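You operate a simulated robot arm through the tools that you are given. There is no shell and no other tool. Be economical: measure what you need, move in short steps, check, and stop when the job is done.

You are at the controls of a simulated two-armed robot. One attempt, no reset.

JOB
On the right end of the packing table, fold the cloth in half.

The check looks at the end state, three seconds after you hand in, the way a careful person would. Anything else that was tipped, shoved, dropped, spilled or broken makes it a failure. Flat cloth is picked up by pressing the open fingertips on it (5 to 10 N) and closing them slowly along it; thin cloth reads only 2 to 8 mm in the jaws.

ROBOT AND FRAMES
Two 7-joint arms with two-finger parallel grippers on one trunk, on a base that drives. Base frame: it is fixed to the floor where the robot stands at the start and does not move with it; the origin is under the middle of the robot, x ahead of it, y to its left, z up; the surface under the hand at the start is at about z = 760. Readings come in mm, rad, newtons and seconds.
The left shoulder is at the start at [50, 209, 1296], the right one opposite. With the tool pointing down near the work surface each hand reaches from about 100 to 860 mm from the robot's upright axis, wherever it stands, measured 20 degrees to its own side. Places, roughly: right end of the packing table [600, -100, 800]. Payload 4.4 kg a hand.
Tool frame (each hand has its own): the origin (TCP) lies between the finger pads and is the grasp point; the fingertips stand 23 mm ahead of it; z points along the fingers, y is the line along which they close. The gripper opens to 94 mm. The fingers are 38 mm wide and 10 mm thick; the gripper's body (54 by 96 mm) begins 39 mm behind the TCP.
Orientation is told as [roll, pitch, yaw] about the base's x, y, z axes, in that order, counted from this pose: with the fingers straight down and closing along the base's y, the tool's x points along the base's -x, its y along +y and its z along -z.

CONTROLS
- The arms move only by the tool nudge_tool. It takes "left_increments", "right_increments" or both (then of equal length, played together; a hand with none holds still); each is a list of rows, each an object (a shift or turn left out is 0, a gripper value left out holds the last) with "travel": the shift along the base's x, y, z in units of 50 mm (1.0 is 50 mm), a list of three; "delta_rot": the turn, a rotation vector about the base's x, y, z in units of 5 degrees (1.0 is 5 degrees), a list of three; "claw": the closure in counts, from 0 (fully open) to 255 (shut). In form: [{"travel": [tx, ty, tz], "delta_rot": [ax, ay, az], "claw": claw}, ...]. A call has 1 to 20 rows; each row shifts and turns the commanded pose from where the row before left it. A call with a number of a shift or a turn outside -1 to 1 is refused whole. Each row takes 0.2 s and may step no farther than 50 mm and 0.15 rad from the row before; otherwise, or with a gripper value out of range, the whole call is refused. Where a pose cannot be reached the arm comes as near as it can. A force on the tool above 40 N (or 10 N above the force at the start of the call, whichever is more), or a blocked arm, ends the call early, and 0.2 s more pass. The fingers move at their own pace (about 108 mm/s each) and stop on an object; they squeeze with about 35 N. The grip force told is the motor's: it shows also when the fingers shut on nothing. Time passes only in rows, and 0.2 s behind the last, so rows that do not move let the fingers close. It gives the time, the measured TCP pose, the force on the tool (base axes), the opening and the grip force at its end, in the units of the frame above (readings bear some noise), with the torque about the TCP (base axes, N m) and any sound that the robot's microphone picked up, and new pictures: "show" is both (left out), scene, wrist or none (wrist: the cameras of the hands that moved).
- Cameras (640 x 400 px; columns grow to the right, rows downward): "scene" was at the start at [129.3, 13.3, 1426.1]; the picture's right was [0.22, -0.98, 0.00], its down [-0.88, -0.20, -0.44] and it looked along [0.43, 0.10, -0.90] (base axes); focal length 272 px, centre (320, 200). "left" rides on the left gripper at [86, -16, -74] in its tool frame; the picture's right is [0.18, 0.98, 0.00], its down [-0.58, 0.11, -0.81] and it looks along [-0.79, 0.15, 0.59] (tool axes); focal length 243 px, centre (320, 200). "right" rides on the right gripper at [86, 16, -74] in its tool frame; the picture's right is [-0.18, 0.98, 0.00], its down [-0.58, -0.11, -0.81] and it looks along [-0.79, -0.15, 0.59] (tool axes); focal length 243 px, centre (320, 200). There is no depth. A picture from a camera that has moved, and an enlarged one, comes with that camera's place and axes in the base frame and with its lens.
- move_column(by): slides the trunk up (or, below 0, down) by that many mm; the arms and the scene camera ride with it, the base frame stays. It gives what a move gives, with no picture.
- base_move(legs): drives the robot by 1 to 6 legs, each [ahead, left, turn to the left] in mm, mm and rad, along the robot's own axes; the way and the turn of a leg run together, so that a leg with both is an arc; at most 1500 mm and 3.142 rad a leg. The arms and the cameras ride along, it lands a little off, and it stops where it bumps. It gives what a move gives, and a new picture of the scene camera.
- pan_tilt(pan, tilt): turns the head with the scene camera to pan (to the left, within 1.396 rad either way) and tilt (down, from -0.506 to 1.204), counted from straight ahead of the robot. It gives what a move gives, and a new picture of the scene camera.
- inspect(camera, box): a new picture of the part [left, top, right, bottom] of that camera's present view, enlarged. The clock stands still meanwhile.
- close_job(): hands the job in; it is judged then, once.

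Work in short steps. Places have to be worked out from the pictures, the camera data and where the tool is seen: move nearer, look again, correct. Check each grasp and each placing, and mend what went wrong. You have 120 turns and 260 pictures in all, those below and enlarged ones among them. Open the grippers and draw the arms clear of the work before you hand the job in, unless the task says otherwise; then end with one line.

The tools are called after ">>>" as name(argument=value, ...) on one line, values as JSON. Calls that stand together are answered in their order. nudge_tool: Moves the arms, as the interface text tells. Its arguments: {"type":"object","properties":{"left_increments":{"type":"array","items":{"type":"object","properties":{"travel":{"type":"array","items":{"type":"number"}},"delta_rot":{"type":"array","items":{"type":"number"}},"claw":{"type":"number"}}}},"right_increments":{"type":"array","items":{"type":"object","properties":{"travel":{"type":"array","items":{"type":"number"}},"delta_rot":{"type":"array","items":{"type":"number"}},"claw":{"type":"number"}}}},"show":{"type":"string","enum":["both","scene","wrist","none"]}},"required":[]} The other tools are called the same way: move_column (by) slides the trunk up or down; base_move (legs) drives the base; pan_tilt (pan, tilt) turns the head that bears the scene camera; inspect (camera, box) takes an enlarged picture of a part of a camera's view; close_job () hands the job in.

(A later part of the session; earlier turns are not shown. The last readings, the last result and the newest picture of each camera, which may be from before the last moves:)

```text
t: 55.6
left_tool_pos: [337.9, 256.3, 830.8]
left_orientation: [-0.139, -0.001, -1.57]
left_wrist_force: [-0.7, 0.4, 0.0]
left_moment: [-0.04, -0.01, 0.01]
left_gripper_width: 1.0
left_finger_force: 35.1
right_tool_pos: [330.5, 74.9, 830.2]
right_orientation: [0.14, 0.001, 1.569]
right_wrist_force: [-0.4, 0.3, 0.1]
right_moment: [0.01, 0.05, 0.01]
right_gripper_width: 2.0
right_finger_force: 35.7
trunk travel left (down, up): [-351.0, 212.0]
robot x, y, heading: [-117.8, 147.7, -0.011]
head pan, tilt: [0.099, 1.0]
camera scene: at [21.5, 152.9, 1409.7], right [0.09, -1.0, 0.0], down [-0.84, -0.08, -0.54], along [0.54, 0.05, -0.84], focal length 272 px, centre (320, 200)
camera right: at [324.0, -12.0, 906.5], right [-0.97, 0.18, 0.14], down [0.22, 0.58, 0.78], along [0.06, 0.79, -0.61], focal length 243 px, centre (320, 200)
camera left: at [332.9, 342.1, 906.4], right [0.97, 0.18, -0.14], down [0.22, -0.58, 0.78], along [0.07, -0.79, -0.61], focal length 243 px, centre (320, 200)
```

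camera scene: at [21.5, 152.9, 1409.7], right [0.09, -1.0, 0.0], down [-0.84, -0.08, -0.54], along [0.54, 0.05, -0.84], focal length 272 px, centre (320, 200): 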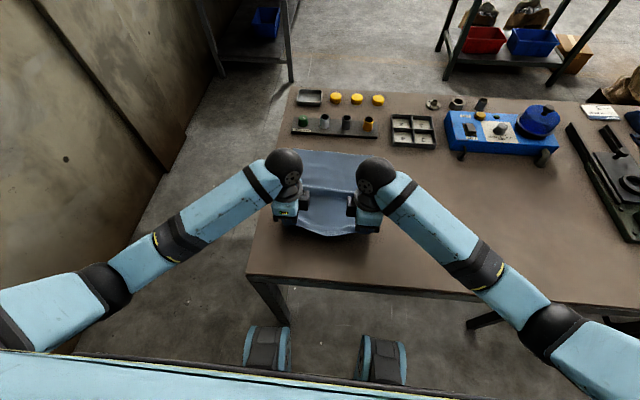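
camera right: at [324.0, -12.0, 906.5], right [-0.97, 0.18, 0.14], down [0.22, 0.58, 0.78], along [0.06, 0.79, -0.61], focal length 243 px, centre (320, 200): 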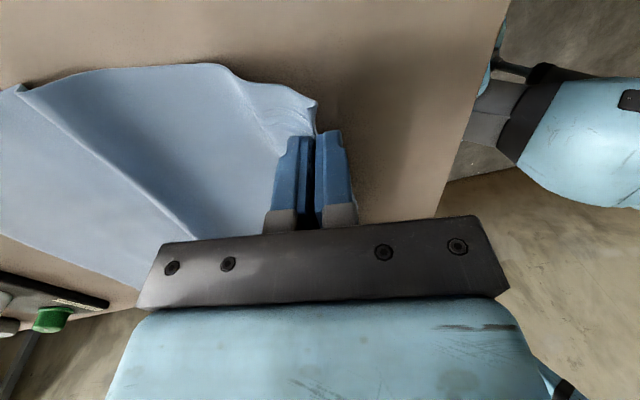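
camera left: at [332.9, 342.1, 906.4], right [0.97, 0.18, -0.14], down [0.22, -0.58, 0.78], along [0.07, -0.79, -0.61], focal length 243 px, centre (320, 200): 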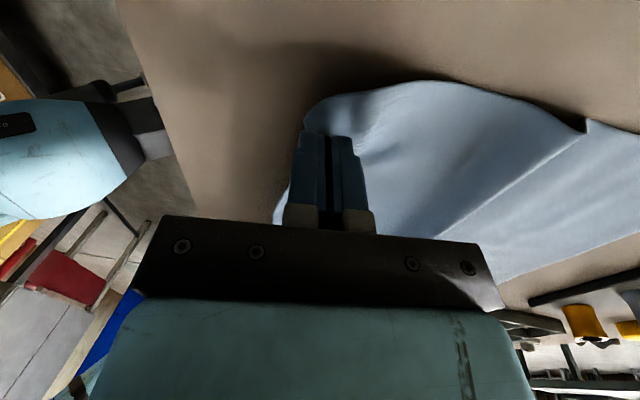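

The cloth is mostly flat now. I'm refolding forward in an arc, adding a little tilt near the end, and stopping before the far edge.

>>> nudge_tool(left_increments=[{"travel": [0.6, 0, 0.4]}, {"travel": [0.64, 0, 0.4]}, {"travel": [0.7, 0, 0.3]}, {"travel": [0.7, 0, 0.1]}, {"travel": [0.7, 0, -0.04]}, {"travel": [0.7, 0, -0.2]}, {"travel": [0.6, 0, -0.3], "delta_rot": [0, 0.7, 0]}, {"travel": [0.5, 0, -0.4], "delta_rot": [0, 0.7, 0]}, {}], right_increments=[{"travel": [0.6, 0, 0.4]}, {"travel": [0.64, 0, 0.4]}, {"travel": [0.7, 0, 0.3]}, {"travel": [0.7, 0, 0.1]}, {"travel": [0.7, 0, -0.04]}, {"travel": [0.7, 0, -0.2]}, {"travel": [0.6, 0, -0.3], "delta_rot": [0, 0.7, 0]}, {"travel": [0.5, 0, -0.4], "delta_rot": [0, 0.7, 0]}, {}])

```text
t: 57.6
left_tool_pos: [594.9, 254.7, 843.6]
left_orientation: [-0.258, -0.001, -1.572]
left_wrist_force: [0.3, 0.2, 0.1]
left_moment: [0.01, -0.03, 0.0]
left_gripper_width: 0.9
left_finger_force: 35.2
right_tool_pos: [590.0, 75.7, 845.5]
right_orientation: [0.261, 0.001, 1.571]
right_wrist_force: [0.6, -0.5, 0.4]
right_moment: [0.01, -0.03, 0.01]
right_gripper_width: 1.9
right_finger_force: 35.1
trunk travel left (down, up): [-351.0, 212.0]
robot x, y, heading: [-118.1, 146.8, -0.005]
head pan, tilt: [0.099, 1.0]
camera scene: at [20.2, 152.8, 1409.9], right [0.09, -1.0, 0.0], down [-0.84, -0.08, -0.54], along [0.54, 0.05, -0.84], focal length 272 px, centre (320, 200)
camera right: at [591.6, -10.7, 922.0], right [-0.95, 0.18, 0.25], down [0.31, 0.58, 0.75], along [-0.01, 0.79, -0.61], focal length 243 px, centre (320, 200)
camera left: at [598.1, 341.1, 920.3], right [0.95, 0.18, -0.25], down [0.31, -0.58, 0.75], along [-0.01, -0.79, -0.61], focal length 243 px, centre (320, 200)
```

scene: 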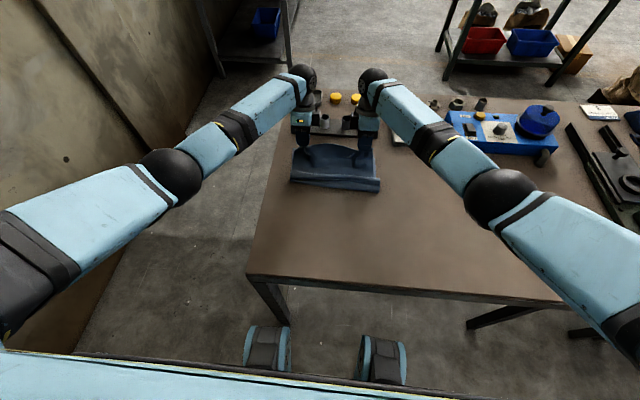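
right: 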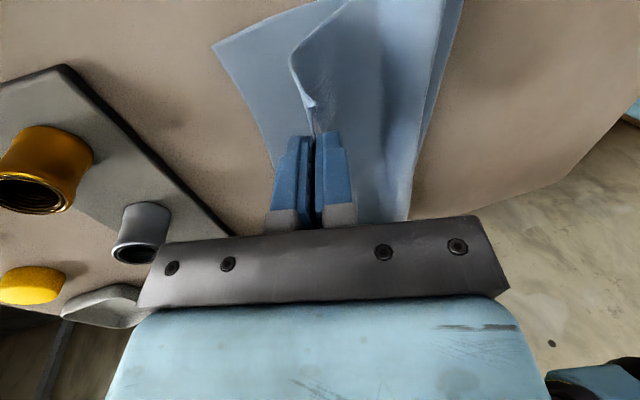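
left: 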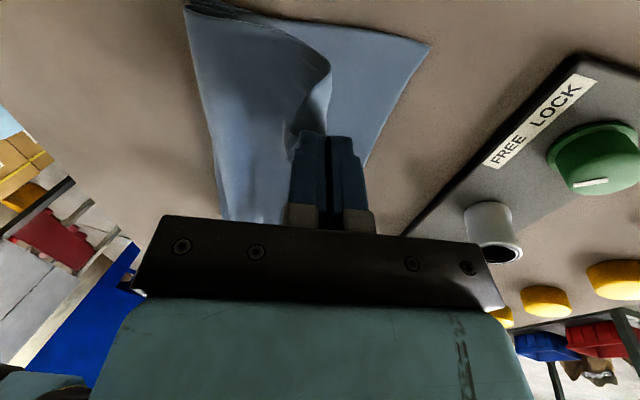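

The far corners now read (620,35) and (628,296), and the held edge carries almost no turned-back tail. I'm lowering it onto the far edge with the last motion forward.

>>> nudge_tool(left_increments=[{"travel": [0.1, 0, -0.38]}, {"travel": [0.2, 0, -0.34]}, {"travel": [0.42, 0, -0.28]}, {}], right_increments=[{"travel": [0.1, 0, -0.38]}, {"travel": [0.2, 0, -0.34]}, {"travel": [0.38, 0, -0.3]}, {}])

```text
t: 58.6
left_tool_pos: [624.1, 256.7, 796.1]
left_orientation: [-0.261, -0.002, -1.57]
left_wrist_force: [0.1, -0.1, 0.2]
left_moment: [-0.02, 0.0, 0.01]
left_gripper_width: 1.0
left_finger_force: 35.1
left hand out of reach, approached as far as the arm can: row 3
right_tool_pos: [610.9, 74.6, 797.2]
right_orientation: [0.263, 0.002, 1.572]
right_wrist_force: [0.6, -0.5, 0.3]
right_moment: [-0.05, 0.0, -0.01]
right_gripper_width: 2.0
right_finger_force: 34.9
right hand out of reach, approached as far as the arm can: row 3
trunk travel left (down, up): [-351.0, 212.0]
robot x, y, heading: [-118.6, 142.6, -0.002]
head pan, tilt: [0.099, 1.0]
camera scene: at [21.0, 153.5, 1409.8], right [0.09, -1.0, 0.0], down [-0.84, -0.08, -0.54], along [0.54, 0.05, -0.84], focal length 272 px, centre (320, 200)
camera right: at [612.8, -13.2, 872.5], right [-0.95, 0.18, 0.25], down [0.31, 0.58, 0.75], along [-0.01, 0.79, -0.61], focal length 243 px, centre (320, 200)
camera left: at [628.0, 343.0, 871.8], right [0.95, 0.18, -0.25], down [0.31, -0.58, 0.75], along [-0.01, -0.79, -0.61], focal length 243 px, centre (320, 200)
```

scene: 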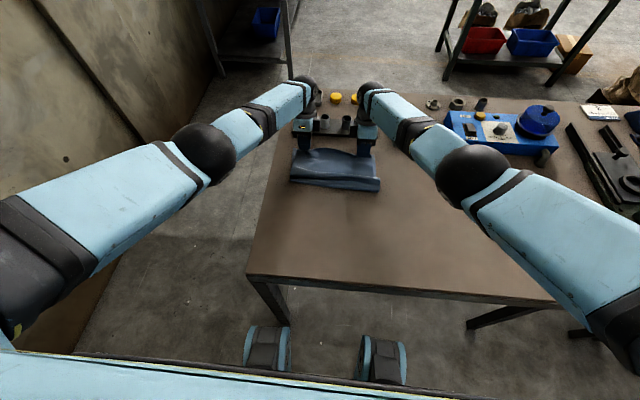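
right: 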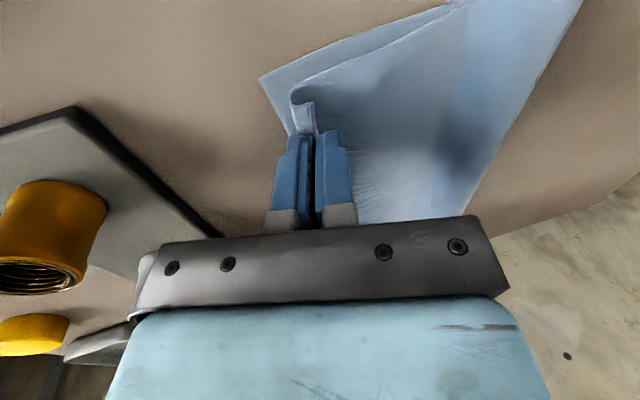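
left: 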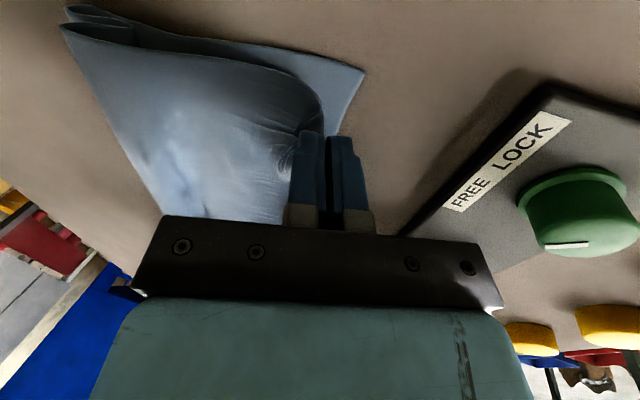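

The left edge drapes properly and the right has only a short hook. The tips are about 12 mm short of the far edge, so I'm driving the base 11 mm forward, into space it has already occupied.

>>> base_move(legs=[[11, 0, 0]])

>>> move_column(by=-7)

>>> nudge_tool(left_increments=[{}], right_increments=[{}], show="wrist")

```text
t: 59.3
left_tool_pos: [634.4, 256.6, 796.1]
left_orientation: [-0.26, 0.0, -1.571]
left_wrist_force: [0.4, 0.1, 0.2]
left_moment: [-0.01, -0.05, -0.02]
left_gripper_width: 1.1
left_finger_force: 34.7
right_tool_pos: [619.8, 72.8, 797.0]
right_orientation: [0.263, 0.0, 1.57]
right_wrist_force: [0.3, -0.3, 0.8]
right_moment: [0.01, -0.05, 0.02]
right_gripper_width: 1.7
right_finger_force: 34.9
trunk travel left (down, up): [-351.0, 212.0]
robot x, y, heading: [-105.9, 144.7, -0.004]
head pan, tilt: [0.099, 1.0]
camera scene: at [31.3, 152.7, 1409.9], right [0.09, -1.0, 0.0], down [-0.84, -0.08, -0.54], along [0.54, 0.05, -0.84], focal length 272 px, centre (320, 200)
```

scene: 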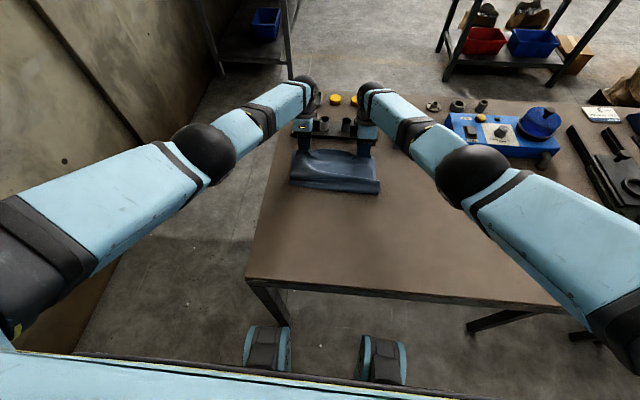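

```text
t: 59.9
left_tool_pos: [634.4, 256.5, 788.4]
left_orientation: [-0.261, -0.001, -1.57]
left_wrist_force: [-0.5, 0.5, 0.5]
left_moment: [-0.01, -0.02, -0.02]
left_gripper_width: 1.3
left_finger_force: 35.1
right_tool_pos: [621.6, 72.0, 790.4]
right_orientation: [0.259, -0.001, 1.571]
right_wrist_force: [-1.5, 0.0, 8.8]
right_moment: [0.08, 0.03, 0.02]
right_gripper_width: 1.9
right_finger_force: 35.0
trunk travel left (down, up): [-344.0, 219.0]
robot x, y, heading: [-104.2, 148.3, -0.008]
head pan, tilt: [0.099, 1.0]
```

```text
t: 60.3
left_tool_pos: [635.0, 256.8, 788.1]
left_orientation: [-0.262, 0.0, -1.571]
left_wrist_force: [0.5, 0.2, 1.2]
left_moment: [0.01, 0.02, -0.01]
left_gripper_width: 0.8
left_finger_force: 35.3
right_tool_pos: [621.6, 73.5, 788.1]
right_orientation: [0.263, 0.001, 1.571]
right_wrist_force: [-1.3, -0.3, 0.6]
right_moment: [0.0, -0.02, 0.0]
right_gripper_width: 2.0
right_finger_force: 34.8
trunk travel left (down, up): [-344.0, 219.0]
robot x, y, heading: [-106.4, 147.5, -0.007]
head pan, tilt: [0.099, 1.0]
camera right: at [623.5, -14.1, 864.1], right [-0.95, 0.18, 0.26], down [0.31, 0.58, 0.75], along [-0.01, 0.79, -0.61], focal length 243 px, centre (320, 200)
camera left: at [639.0, 342.7, 864.3], right [0.95, 0.18, -0.25], down [0.31, -0.58, 0.75], along [-0.01, -0.79, -0.61], focal length 243 px, centre (320, 200)
```

right: 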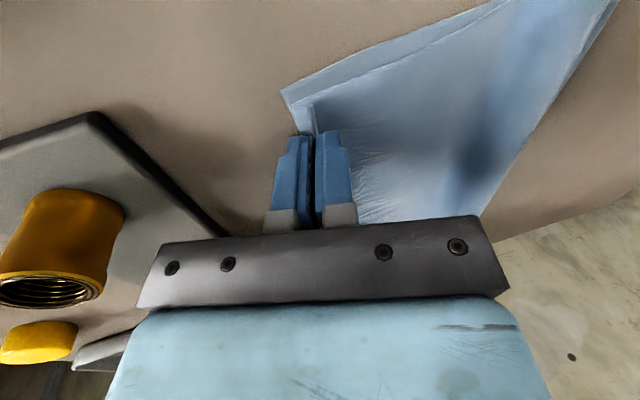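
left: 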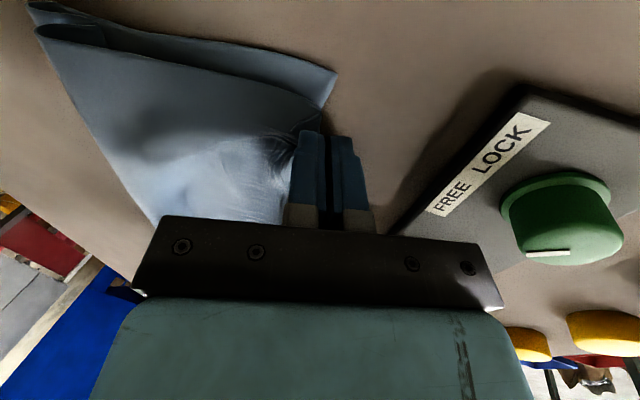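

The edges align well. I'm opening the jaws slowly, then lifting straight up with the trunk.

>>> nudge_tool(left_increments=[{"claw": 248}, {"claw": 240}, {"claw": 232}, {"claw": 224}, {"claw": 216}, {"claw": 210}, {}], right_increments=[{"claw": 248}, {"claw": 240}, {"claw": 232}, {"claw": 224}, {"claw": 216}, {"claw": 210}, {}], show="none")

>>> move_column(by=100)

>>> nudge_tool(left_increments=[{}], right_increments=[{}])

>>> inspect(camera="scene", box=[260, 110, 420, 210])

```text
t: 61.9
left_tool_pos: [633.8, 257.6, 787.9]
left_orientation: [-0.26, 0.0, -1.57]
left_wrist_force: [-0.3, 0.0, 0.0]
left_moment: [0.01, -0.01, 0.02]
left_gripper_width: 16.5
left_finger_force: 0.1
right_tool_pos: [620.5, 73.2, 788.1]
right_orientation: [0.262, 0.0, 1.572]
right_wrist_force: [-0.2, -0.4, -0.6]
right_moment: [0.01, 0.01, 0.0]
right_gripper_width: 16.4
right_finger_force: 0.1
trunk travel left (down, up): [-344.0, 219.0]
robot x, y, heading: [-107.3, 147.7, -0.01]
head pan, tilt: [0.099, 1.0]
```

```text
t: 63.2
left_tool_pos: [634.4, 257.0, 888.3]
left_orientation: [-0.263, -0.001, -1.57]
left_wrist_force: [-0.7, -0.3, -0.3]
left_moment: [0.01, 0.0, 0.01]
left_gripper_width: 16.5
left_finger_force: 0.0
right_tool_pos: [620.5, 72.6, 888.9]
right_orientation: [0.265, 0.003, 1.571]
right_wrist_force: [0.2, 0.0, -0.1]
right_moment: [-0.01, -0.02, -0.01]
right_gripper_width: 16.6
right_finger_force: 0.0
trunk travel left (down, up): [-444.0, 119.0]
robot x, y, heading: [-104.7, 147.7, -0.005]
head pan, tilt: [0.099, 1.0]
```

```text
t: 63.6
left_tool_pos: [634.0, 257.4, 888.5]
left_orientation: [-0.259, 0.001, -1.571]
left_wrist_force: [0.4, -0.2, -0.7]
left_moment: [-0.02, 0.0, 0.0]
left_gripper_width: 16.5
left_finger_force: 0.0
right_tool_pos: [620.2, 72.7, 889.2]
right_orientation: [0.261, -0.001, 1.57]
right_wrist_force: [-0.2, -0.5, -0.2]
right_moment: [0.02, 0.03, 0.01]
right_gripper_width: 16.5
right_finger_force: 0.0
trunk travel left (down, up): [-444.0, 119.0]
robot x, y, heading: [-104.1, 146.7, -0.013]
head pan, tilt: [0.099, 1.0]
camera scene: at [31.7, 152.8, 1502.7], right [0.09, -1.0, 0.0], down [-0.84, -0.08, -0.54], along [0.54, 0.05, -0.84], focal length 272 px, centre (320, 200)
camera right: at [623.4, -13.9, 965.2], right [-0.95, 0.18, 0.25], down [0.31, 0.58, 0.75], along [-0.01, 0.79, -0.61], focal length 243 px, centre (320, 200)
camera left: at [638.6, 342.7, 964.7], right [0.95, 0.18, -0.25], down [0.31, -0.58, 0.75], along [-0.01, -0.79, -0.61], focal length 243 px, centre (320, 200)
```

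scene: 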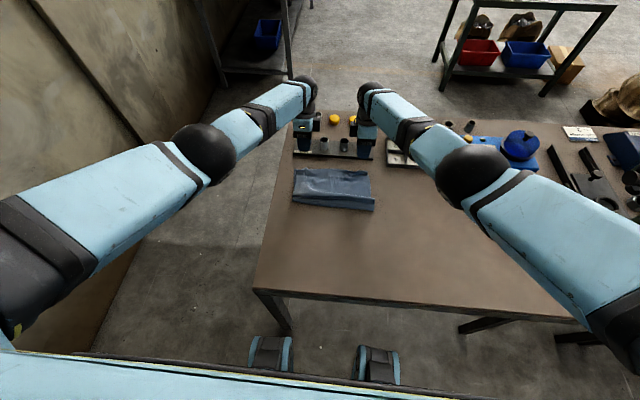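
right: 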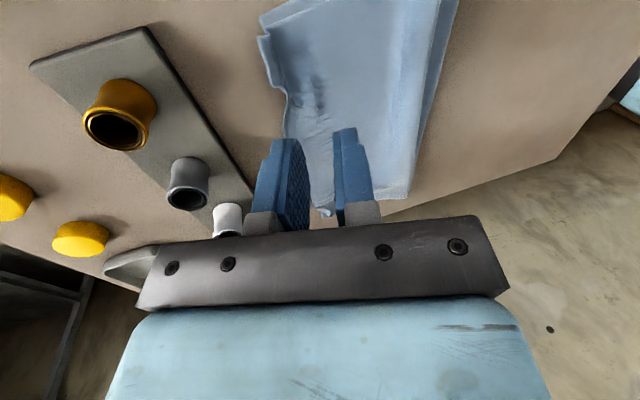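
left: 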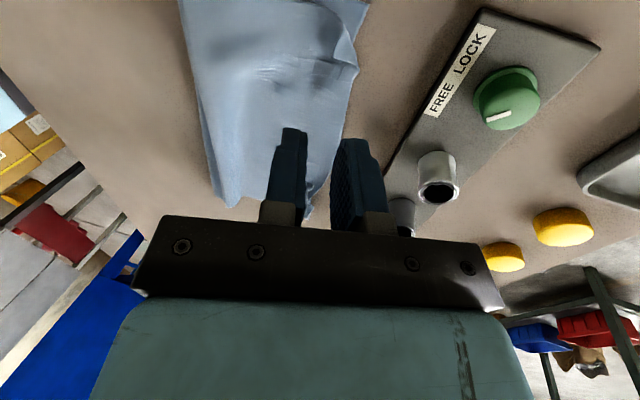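

```text
4.00 times, centred on (340, 160) of scene
camera zoom: at [31.7, 152.8, 1502.7], right [0.09, -1.0, 0.0], down [-0.84, -0.08, -0.54], along [0.54, 0.05, -0.84], focal length 1088 px, centre (240, 360)
```

zoom: 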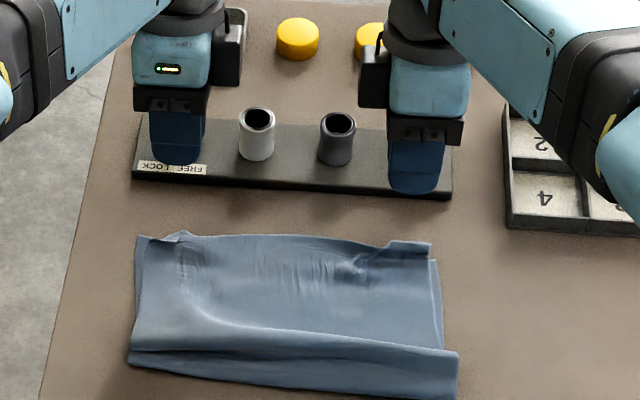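

The edges now match well, but the crease end looks puffy. I'm retracting the hands back and up for a clear look.

>>> nudge_tool(left_increments=[{"travel": [-0.6, 0, 0.5]}, {"travel": [-0.9, 0, 0]}, {"travel": [-0.9, 0.3, 0]}, {"travel": [-0.9, 0.3, 0]}, {"travel": [-0.6, 0.6, 0]}, {"travel": [-0.3, 0.9, 0]}, {"travel": [0, 0.9, 0]}, {}], right_increments=[{"travel": [-0.6, 0, 0.5]}, {"travel": [-0.9, 0, 0]}, {"travel": [-0.9, -0.3, 0]}, {"travel": [-0.9, -0.3, 0]}, {"travel": [-0.6, -0.6, 0]}, {"travel": [-0.3, -0.9, 0]}, {"travel": [0, -0.9, 0]}, {}], show="scene")

>>> inspect(camera="scene", box=[260, 120, 420, 220])

```text
t: 65.4
left_tool_pos: [423.0, 408.0, 912.6]
left_orientation: [-0.263, 0.001, -1.571]
left_wrist_force: [-0.1, -0.5, 0.5]
left_moment: [0.02, -0.02, 0.01]
left_gripper_width: 16.4
left_finger_force: 0.0
right_tool_pos: [411.3, -74.9, 913.5]
right_orientation: [0.261, -0.001, 1.571]
right_wrist_force: [-0.3, -0.4, -0.6]
right_moment: [0.02, 0.02, -0.04]
right_gripper_width: 16.6
right_finger_force: 0.1
trunk travel left (down, up): [-444.0, 119.0]
robot x, y, heading: [-109.0, 149.0, -0.013]
head pan, tilt: [0.099, 1.0]
camera scene: at [32.0, 152.8, 1502.7], right [0.09, -1.0, 0.0], down [-0.84, -0.08, -0.54], along [0.54, 0.05, -0.84], focal length 272 px, centre (320, 200)
```

scene: 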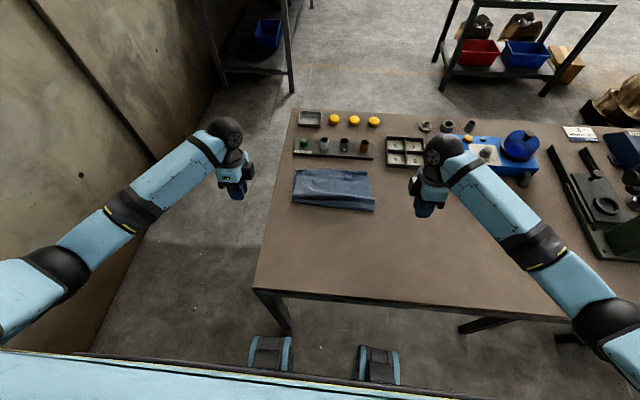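

```text
4.00 times, centred on (340, 170) of scene
camera zoom: at [32.0, 152.8, 1502.7], right [0.09, -1.0, 0.0], down [-0.84, -0.08, -0.54], along [0.54, 0.05, -0.84], focal length 1088 px, centre (240, 320)
```

zoom: 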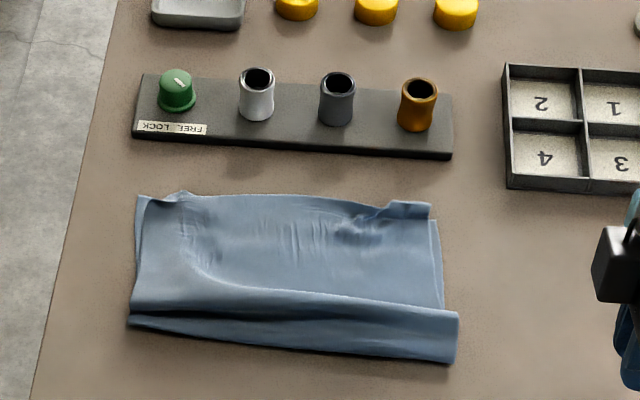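

The layers line up at the far edge, but slack is bunched near the crease, whose near edge is at x≈485–498. I'm checking its profile from the wrist cameras.

>>> inspect(camera="left", box=[0, 0, 640, 400])

>>> inspect(camera="right", box=[0, 0, 640, 400])

```text
1.00 times, centred on (320, 200) of left (not enlarged: the box is as wide or as high as the picture)
camera zoom: at [426.9, 492.9, 989.1], right [0.95, 0.18, -0.25], down [0.31, -0.58, 0.75], along [-0.01, -0.79, -0.61], focal length 243 px, centre (320, 200)
```

zoom: 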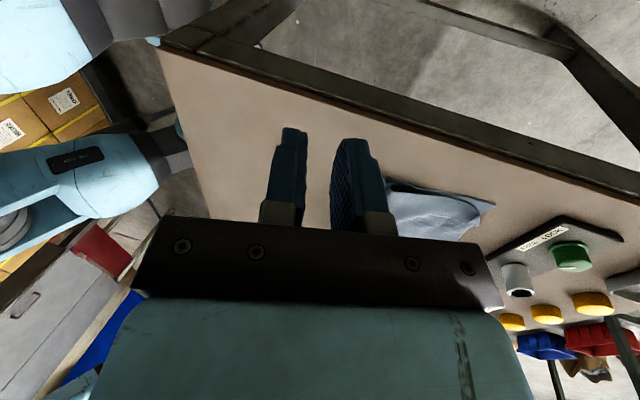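

```text
1.00 times, centred on (320, 200) of right (not enlarged: the box is as wide or as high as the picture)
camera zoom: at [414.7, -161.9, 989.9], right [-0.95, 0.18, 0.25], down [0.31, 0.58, 0.75], along [-0.01, 0.79, -0.61], focal length 243 px, centre (320, 200)
```

zoom: 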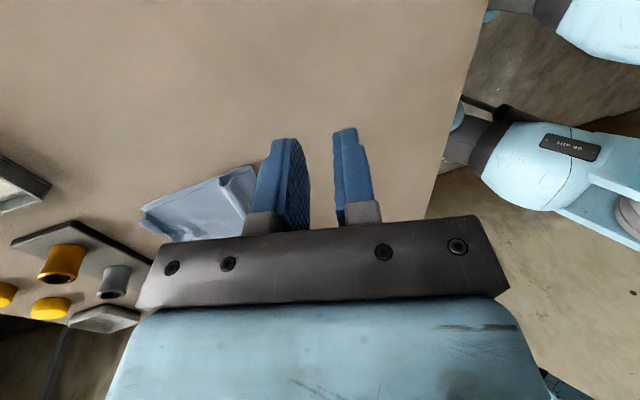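

I'm bringing both hands lower beside the cloth, upright with jaws closed, to see the fold's side profile.

>>> nudge_tool(left_increments=[{"travel": [0.55, -0.1, -0.5], "delta_rot": [0, -1, 0], "claw": 255}, {"travel": [0.55, -0.1, -0.5], "delta_rot": [0, -1, 0]}, {"travel": [0.5, -0.1, -0.5], "delta_rot": [0, -1, 0]}, {}], right_increments=[{"travel": [0.6, 0.1, -0.5], "delta_rot": [0, -1, 0], "claw": 255}, {"travel": [0.6, 0.1, -0.5], "delta_rot": [0, -1, 0]}, {"travel": [0.6, 0.1, -0.5], "delta_rot": [0, -1, 0]}, {}], show="wrist")

```text
t: 66.4
left_tool_pos: [505.7, 392.0, 839.0]
left_orientation: [0.003, 0.0, -1.57]
left_wrist_force: [-0.5, 0.2, 0.8]
left_moment: [-0.05, 0.0, 0.0]
left_gripper_width: 0.1
left_finger_force: 34.7
right_tool_pos: [501.1, -61.0, 840.0]
right_orientation: [-0.002, 0.002, 1.571]
right_wrist_force: [0.3, -0.3, 0.2]
right_moment: [-0.02, -0.05, -0.02]
right_gripper_width: 0.1
right_finger_force: 35.2
trunk travel left (down, up): [-444.0, 119.0]
robot x, y, heading: [-106.8, 150.5, -0.01]
head pan, tilt: [0.099, 1.0]
camera right: at [483.5, -148.6, 913.8], right [-0.98, 0.18, 0.0], down [0.11, 0.58, 0.81], along [0.15, 0.79, -0.59], focal length 243 px, centre (320, 200)
camera left: at [489.0, 477.8, 914.7], right [0.98, 0.18, 0.0], down [0.11, -0.58, 0.81], along [0.15, -0.79, -0.59], focal length 243 px, centre (320, 200)
```

right: 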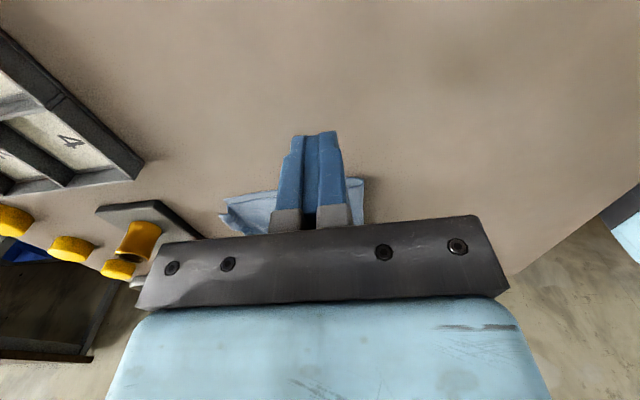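
left: 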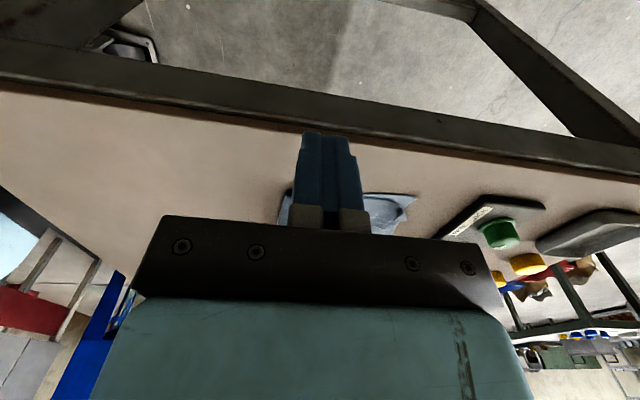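

That angle hides the cloth. I'm moving the hands over the cloth at a safe height and viewing the crease from there.

>>> nudge_tool(left_increments=[{"travel": [0.23, -0.8, 0.1]}, {"travel": [0.23, -0.8, 0.1]}, {"travel": [0.23, -0.8, 0]}, {}], right_increments=[{"travel": [0.26, 0.8, 0.1]}, {"travel": [0.26, 0.8, 0.1]}, {"travel": [0.26, 0.8, 0]}, {}], show="wrist")

```text
t: 67.4
left_tool_pos: [537.1, 271.9, 848.3]
left_orientation: [0.002, 0.0, -1.57]
left_wrist_force: [-1.2, 0.1, 0.6]
left_moment: [-0.01, -0.05, 0.03]
left_gripper_width: 0.0
left_finger_force: 34.7
right_tool_pos: [540.0, 56.7, 849.8]
right_orientation: [0.0, 0.002, 1.57]
right_wrist_force: [-0.7, 0.5, 0.9]
right_moment: [0.01, 0.0, 0.02]
right_gripper_width: 0.2
right_finger_force: 34.6
trunk travel left (down, up): [-444.0, 119.0]
robot x, y, heading: [-108.0, 143.2, -0.011]
head pan, tilt: [0.099, 1.0]
camera right: at [523.1, -29.4, 923.3], right [-0.98, 0.18, 0.0], down [0.11, 0.58, 0.81], along [0.15, 0.79, -0.59], focal length 243 px, centre (320, 200)
camera left: at [521.1, 358.0, 924.2], right [0.98, 0.18, 0.0], down [0.11, -0.58, 0.81], along [0.15, -0.79, -0.59], focal length 243 px, centre (320, 200)
```

right: 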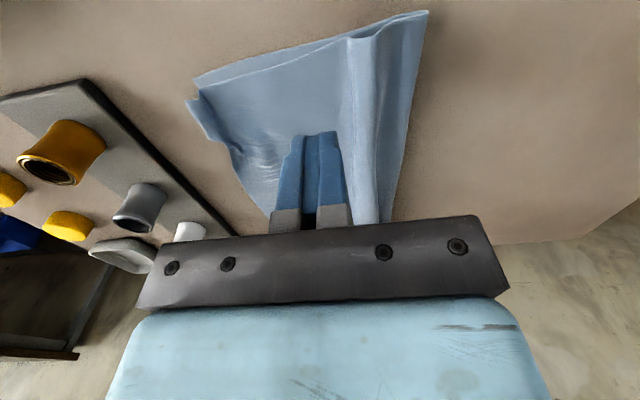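
left: 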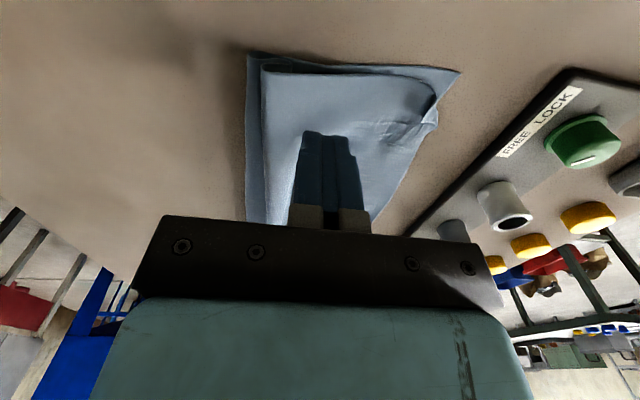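

>>> inspect(camera="right", box=[170, 0, 450, 175])

>>> inspect(camera="left", box=[220, 30, 480, 192])

```text
2.29 times, centred on (310, 88) of right
camera zoom: at [523.1, -29.4, 923.3], right [-0.98, 0.18, 0.0], down [0.11, 0.58, 0.81], along [0.15, 0.79, -0.59], focal length 555 px, centre (343, 457)
```

zoom: 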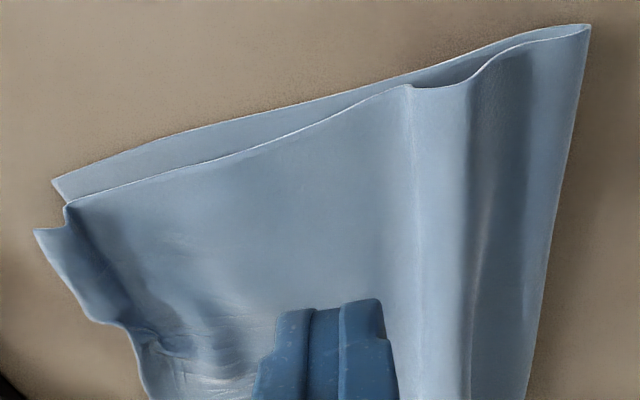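

```text
2.46 times, centred on (350, 111) of left
camera zoom: at [521.1, 358.0, 924.2], right [0.98, 0.18, 0.0], down [0.11, -0.58, 0.81], along [0.15, -0.79, -0.59], focal length 597 px, centre (246, 419)
```

zoom: 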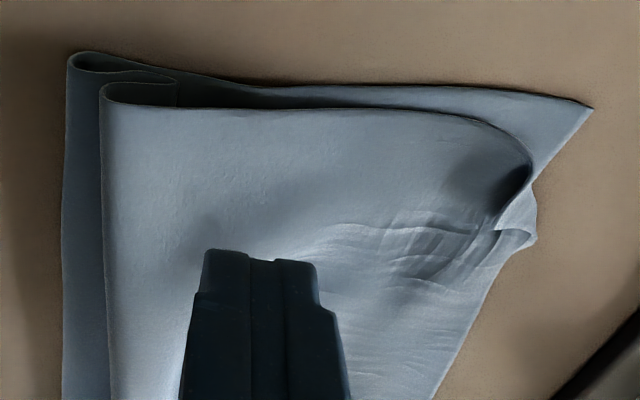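

The side views show a Z-pleat of slack near the old crease, and the left far corner is slightly tucked, so I'll redo the fold. I'll regrasp the top raw edge (it overhangs the lower edge by 7–14 mm), pull the cloth fully flat and refold along a larger arc.

>>> nudge_tool(left_increments=[{"travel": [0.96, -0.17, 0], "claw": 201}, {"travel": [0.96, -0.17, 0]}, {"travel": [0, 0, -0.5]}, {"travel": [0, 0, -0.4]}, {}], right_increments=[{"travel": [0.94, 0.15, 0], "claw": 201}, {"travel": [0.94, 0.15, 0]}, {"travel": [0, 0, -0.5]}, {"travel": [0, 0, -0.4]}, {}], show="wrist")

```text
t: 68.6
left_tool_pos: [634.1, 253.7, 803.8]
left_orientation: [0.002, 0.0, -1.571]
left_wrist_force: [0.1, 0.2, -0.3]
left_moment: [0.02, 0.01, -0.01]
left_gripper_width: 20.0
left_finger_force: 0.0
right_tool_pos: [628.5, 71.0, 807.0]
right_orientation: [0.0, 0.0, 1.57]
right_wrist_force: [-0.8, -0.4, 0.3]
right_moment: [0.02, 0.01, -0.01]
right_gripper_width: 19.9
right_finger_force: 0.0
right hand out of reach, approached as far as the arm can: row 4
trunk travel left (down, up): [-444.0, 119.0]
robot x, y, heading: [-107.8, 148.8, -0.008]
head pan, tilt: [0.099, 1.0]
camera right: at [611.0, -15.8, 881.9], right [-0.98, 0.18, 0.0], down [0.11, 0.58, 0.81], along [0.15, 0.79, -0.59], focal length 243 px, centre (320, 200)
camera left: at [617.9, 340.1, 877.5], right [0.98, 0.18, 0.0], down [0.11, -0.58, 0.81], along [0.15, -0.79, -0.59], focal length 243 px, centre (320, 200)
```

right: 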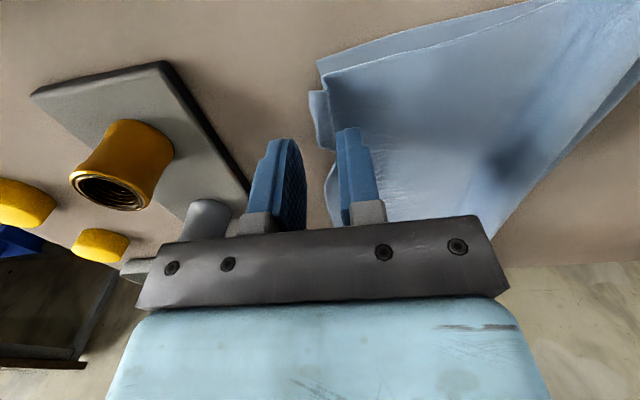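
left: 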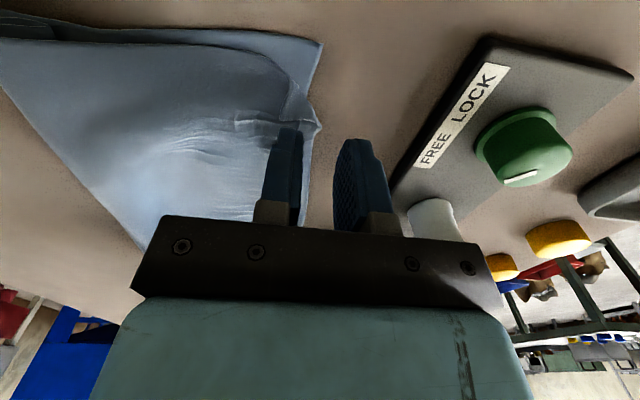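

Edge positions under the fingers are x≈622 on the right and 630 on the left. I'm shifting both hands back a few mm, then lowering with the trunk.

>>> nudge_tool(left_increments=[{"travel": [-0.1, 0, 0]}, {}], right_increments=[{"travel": [-0.12, 0, 0]}, {}], show="none")

>>> move_column(by=-16)

```text
t: 69.2
left_tool_pos: [629.2, 255.2, 802.8]
left_orientation: [0.002, -0.001, -1.571]
left_wrist_force: [-0.5, -0.5, 0.3]
left_moment: [0.01, -0.06, 0.0]
left_gripper_width: 19.7
left_finger_force: 0.0
right_tool_pos: [623.3, 71.4, 806.4]
right_orientation: [-0.001, 0.003, 1.571]
right_wrist_force: [-0.2, 0.0, 0.1]
right_moment: [0.0, -0.02, 0.01]
right_gripper_width: 19.9
right_finger_force: 0.0
trunk travel left (down, up): [-444.0, 119.0]
robot x, y, heading: [-107.4, 146.2, -0.011]
head pan, tilt: [0.099, 1.0]
```

```text
t: 69.8
left_tool_pos: [629.9, 254.4, 788.4]
left_orientation: [0.002, -0.001, -1.571]
left_wrist_force: [0.8, -0.5, 0.2]
left_moment: [0.0, 0.02, 0.0]
left_gripper_width: 19.8
left_finger_force: 0.1
right_tool_pos: [622.6, 71.2, 790.4]
right_orientation: [0.0, 0.001, 1.571]
right_wrist_force: [-0.7, 0.1, -0.2]
right_moment: [-0.01, -0.01, -0.02]
right_gripper_width: 20.0
right_finger_force: 0.0
trunk travel left (down, up): [-428.0, 135.0]
robot x, y, heading: [-106.7, 146.2, -0.009]
head pan, tilt: [0.099, 1.0]
```

Still no contact. I'm lowering the right 5 mm and the left 3 mm.

>>> nudge_tool(left_increments=[{"travel": [0, 0, -0.05]}, {}], right_increments=[{"travel": [0, 0, -0.08]}, {}], show="wrist")

```text
t: 70.4
left_tool_pos: [629.8, 255.7, 785.9]
left_orientation: [0.003, -0.001, -1.572]
left_wrist_force: [0.1, 0.1, 10.5]
left_moment: [0.14, 0.14, 0.01]
left_gripper_width: 20.1
left_finger_force: 0.1
right_tool_pos: [622.0, 70.3, 787.1]
right_orientation: [0.0, 0.002, 1.572]
right_wrist_force: [-0.1, 0.0, -0.4]
right_moment: [0.02, 0.01, 0.02]
right_gripper_width: 20.1
right_finger_force: 0.1
trunk travel left (down, up): [-428.0, 135.0]
robot x, y, heading: [-103.2, 148.2, -0.005]
head pan, tilt: [0.099, 1.0]
camera right: at [605.2, -16.6, 861.7], right [-0.98, 0.18, 0.0], down [0.11, 0.58, 0.81], along [0.15, 0.79, -0.59], focal length 243 px, centre (320, 200)
camera left: at [613.4, 340.9, 860.6], right [0.98, 0.18, 0.0], down [0.11, -0.58, 0.81], along [0.15, -0.79, -0.59], focal length 243 px, centre (320, 200)
```

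right: 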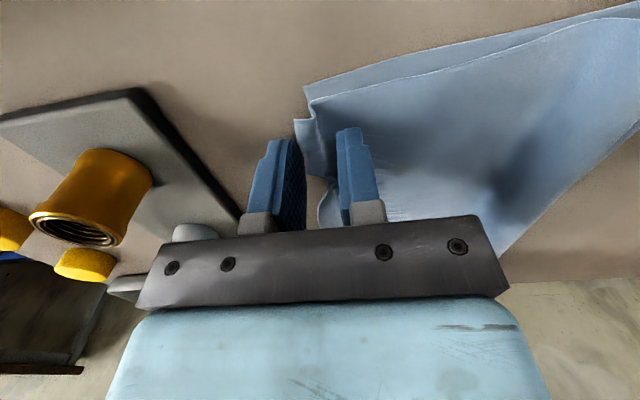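
left: 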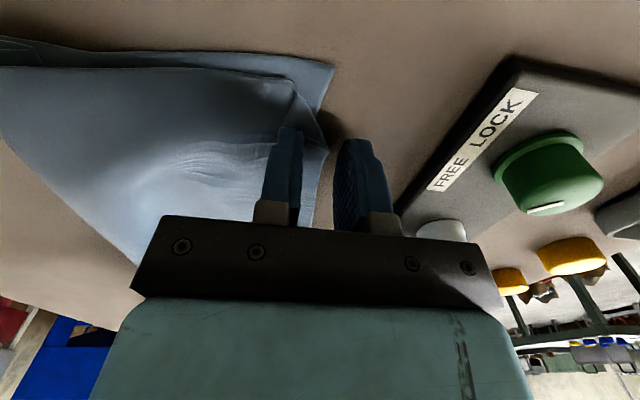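

>>> nudge_tool(right_increments=[{"travel": [-0.06, 0, -0.06]}, {}], show="none")

```text
t: 71.0
left_tool_pos: [629.0, 255.6, 785.8]
left_orientation: [0.003, 0.0, -1.571]
left_wrist_force: [1.0, 0.8, 11.4]
left_moment: [0.12, 0.09, 0.0]
left_gripper_width: 19.3
left_finger_force: 0.0
right_tool_pos: [620.0, 72.9, 785.7]
right_orientation: [-0.001, 0.0, 1.571]
right_wrist_force: [0.6, 0.6, 4.1]
right_moment: [-0.03, 0.01, -0.03]
right_gripper_width: 19.7
right_finger_force: 0.1
trunk travel left (down, up): [-428.0, 135.0]
robot x, y, heading: [-105.6, 146.9, -0.007]
head pan, tilt: [0.099, 1.0]
```

Both are in light contact. I'm closing slowly.

>>> nudge_tool(left_increments=[{"claw": 206}, {"claw": 210}, {"claw": 214}, {"claw": 218}, {"claw": 222}, {"claw": 226}, {"claw": 230}, {"claw": 234}, {"claw": 238}, {"claw": 242}, {"claw": 246}, {"claw": 250}, {"claw": 255}, {}, {}], right_increments=[{"claw": 206}, {"claw": 210}, {"claw": 214}, {"claw": 218}, {"claw": 222}, {"claw": 226}, {"claw": 230}, {"claw": 234}, {"claw": 238}, {"claw": 242}, {"claw": 246}, {"claw": 250}, {"claw": 255}, {}, {}], show="wrist")

```text
t: 74.2
left_tool_pos: [629.9, 254.7, 785.4]
left_orientation: [0.004, 0.001, -1.57]
left_wrist_force: [1.3, -0.7, 11.5]
left_moment: [0.1, 0.04, 0.0]
left_gripper_width: 1.5
left_finger_force: 34.4
right_tool_pos: [619.9, 70.9, 785.7]
right_orientation: [-0.002, 0.001, 1.571]
right_wrist_force: [0.2, 1.1, 6.9]
right_moment: [0.0, 0.03, 0.03]
right_gripper_width: 2.1
right_finger_force: 35.2
trunk travel left (down, up): [-428.0, 135.0]
robot x, y, heading: [-105.8, 147.1, -0.009]
head pan, tilt: [0.099, 1.0]
camera right: at [602.2, -16.1, 859.8], right [-0.98, 0.18, 0.0], down [0.11, 0.58, 0.81], along [0.15, 0.79, -0.59], focal length 243 px, centre (320, 200)
camera left: at [612.6, 341.0, 860.5], right [0.98, 0.18, 0.0], down [0.11, -0.58, 0.81], along [0.15, -0.79, -0.59], focal length 243 px, centre (320, 200)
```

right: 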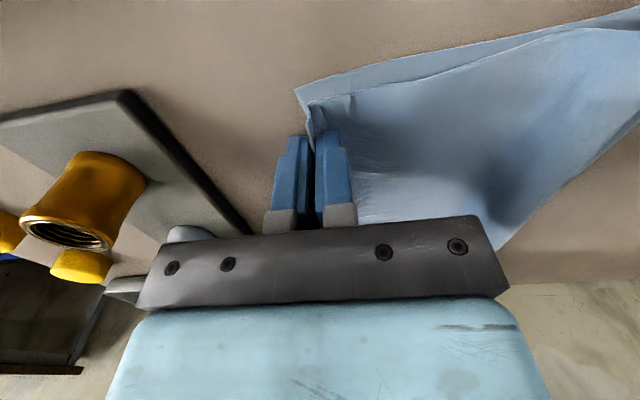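
left: 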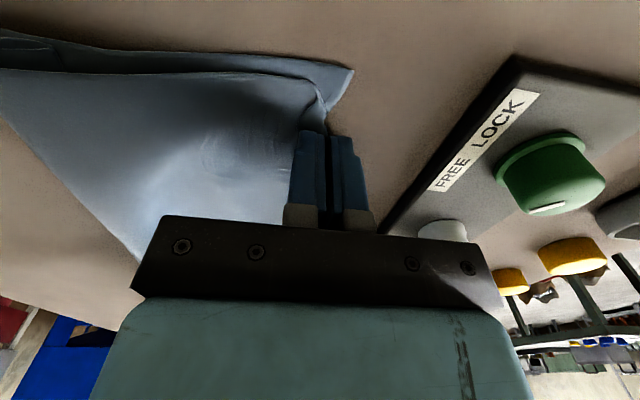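

Both jaws hold cloth (1.5 and 2.1 mm). I'm lifting gently to check that only the top layer comes up.

>>> nudge_tool(left_increments=[{"travel": [-0.1, 0, 0.3]}, {"travel": [-0.2, 0, 0.4]}, {"travel": [-0.3, 0, 0.4]}, {}], right_increments=[{"travel": [-0.1, 0, 0.3]}, {"travel": [-0.2, 0, 0.4]}, {"travel": [-0.3, 0, 0.4]}, {}], show="wrist")

```text
t: 75.2
left_tool_pos: [599.3, 254.8, 838.9]
left_orientation: [0.0, 0.0, -1.57]
left_wrist_force: [1.4, -1.2, -0.9]
left_moment: [0.02, 0.02, 0.0]
left_gripper_width: 1.2
left_finger_force: 35.0
right_tool_pos: [588.7, 71.3, 838.8]
right_orientation: [0.002, 0.001, 1.572]
right_wrist_force: [0.9, 0.2, 0.2]
right_moment: [0.0, -0.02, 0.0]
right_gripper_width: 1.8
right_finger_force: 34.6
trunk travel left (down, up): [-428.0, 135.0]
robot x, y, heading: [-104.8, 146.0, -0.01]
head pan, tilt: [0.099, 1.0]
camera right: at [571.9, -16.0, 912.7], right [-0.98, 0.18, 0.0], down [0.11, 0.58, 0.81], along [0.15, 0.79, -0.59], focal length 243 px, centre (320, 200)
camera left: at [582.8, 340.9, 913.9], right [0.98, 0.19, 0.0], down [0.11, -0.58, 0.81], along [0.15, -0.79, -0.59], focal length 243 px, centre (320, 200)
```

right: 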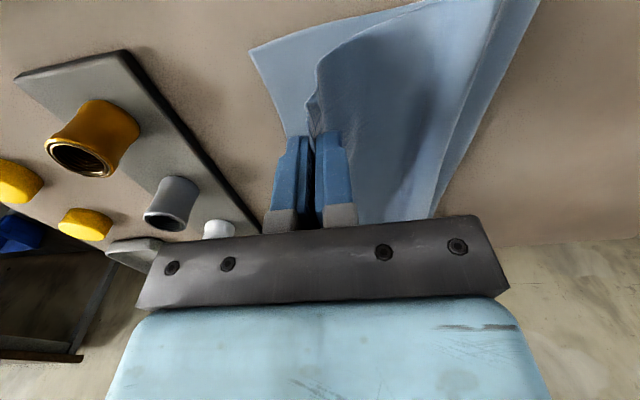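
left: 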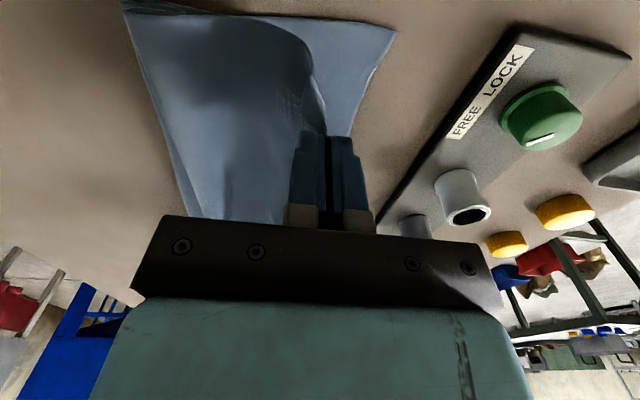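

Only the top layer came up on both sides. I'm carrying it all the way back and low so the old pleat pulls out flat.

>>> nudge_tool(left_increments=[{"travel": [-0.72, 0, 0.5]}, {"travel": [-0.72, 0, 0.5]}, {"travel": [-0.72, 0, 0.1]}, {"travel": [-0.72, 0, -0.2]}, {"travel": [-0.72, 0, -0.4]}, {"travel": [-0.72, 0, -0.5]}, {"travel": [-0.72, 0, -0.5]}, {"travel": [-0.6, 0, -0.3]}, {}], right_increments=[{"travel": [-0.72, 0, 0.5]}, {"travel": [-0.72, 0, 0.5]}, {"travel": [-0.72, 0, 0.1]}, {"travel": [-0.72, 0, -0.2]}, {"travel": [-0.72, 0, -0.4]}, {"travel": [-0.72, 0, -0.5]}, {"travel": [-0.72, 0, -0.5]}, {"travel": [-0.6, 0, -0.3]}, {}])

```text
t: 77.2
left_tool_pos: [318.1, 254.0, 799.7]
left_orientation: [0.0, -0.001, -1.57]
left_wrist_force: [0.6, 0.6, 0.8]
left_moment: [-0.05, 0.02, 0.02]
left_gripper_width: 1.3
left_finger_force: 34.8
right_tool_pos: [308.2, 70.1, 799.5]
right_orientation: [-0.002, 0.002, 1.571]
right_wrist_force: [1.1, 0.4, 0.0]
right_moment: [0.01, 0.02, 0.02]
right_gripper_width: 2.1
right_finger_force: 35.0
trunk travel left (down, up): [-428.0, 135.0]
robot x, y, heading: [-106.2, 146.8, -0.009]
head pan, tilt: [0.099, 1.0]
camera scene: at [32.6, 152.7, 1486.7], right [0.09, -1.0, 0.0], down [-0.84, -0.08, -0.54], along [0.54, 0.05, -0.84], focal length 272 px, centre (320, 200)
camera right: at [289.5, -17.6, 873.7], right [-0.98, 0.18, 0.0], down [0.11, 0.58, 0.81], along [0.15, 0.79, -0.59], focal length 243 px, centre (320, 200)
camera left: at [302.5, 340.9, 874.3], right [0.98, 0.18, 0.0], down [0.11, -0.58, 0.81], along [0.15, -0.79, -0.59], focal length 243 px, centre (320, 200)
```

scene: 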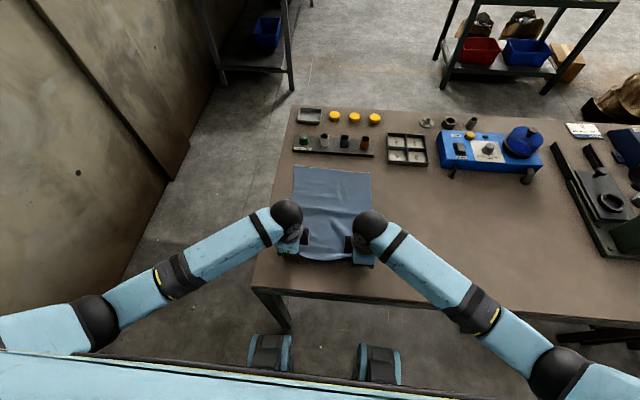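
right: 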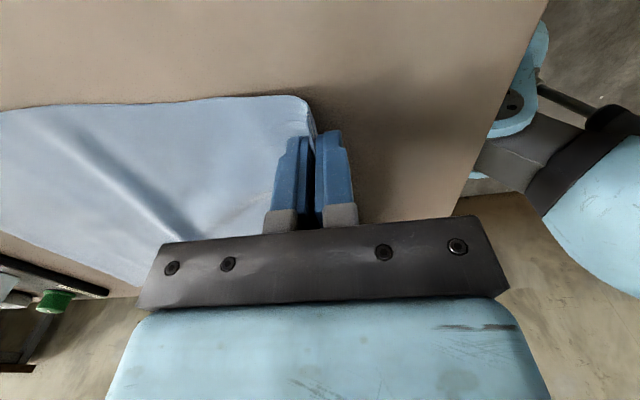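
left: 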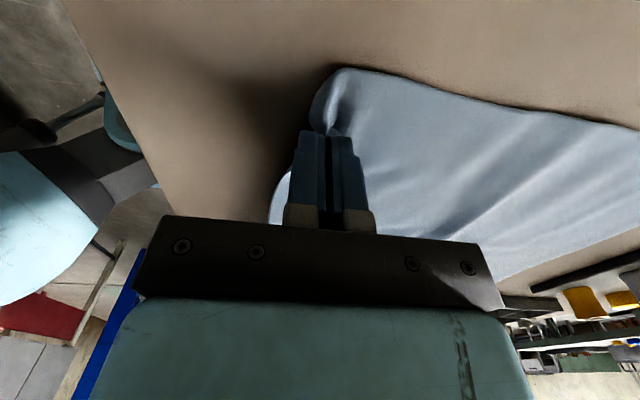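

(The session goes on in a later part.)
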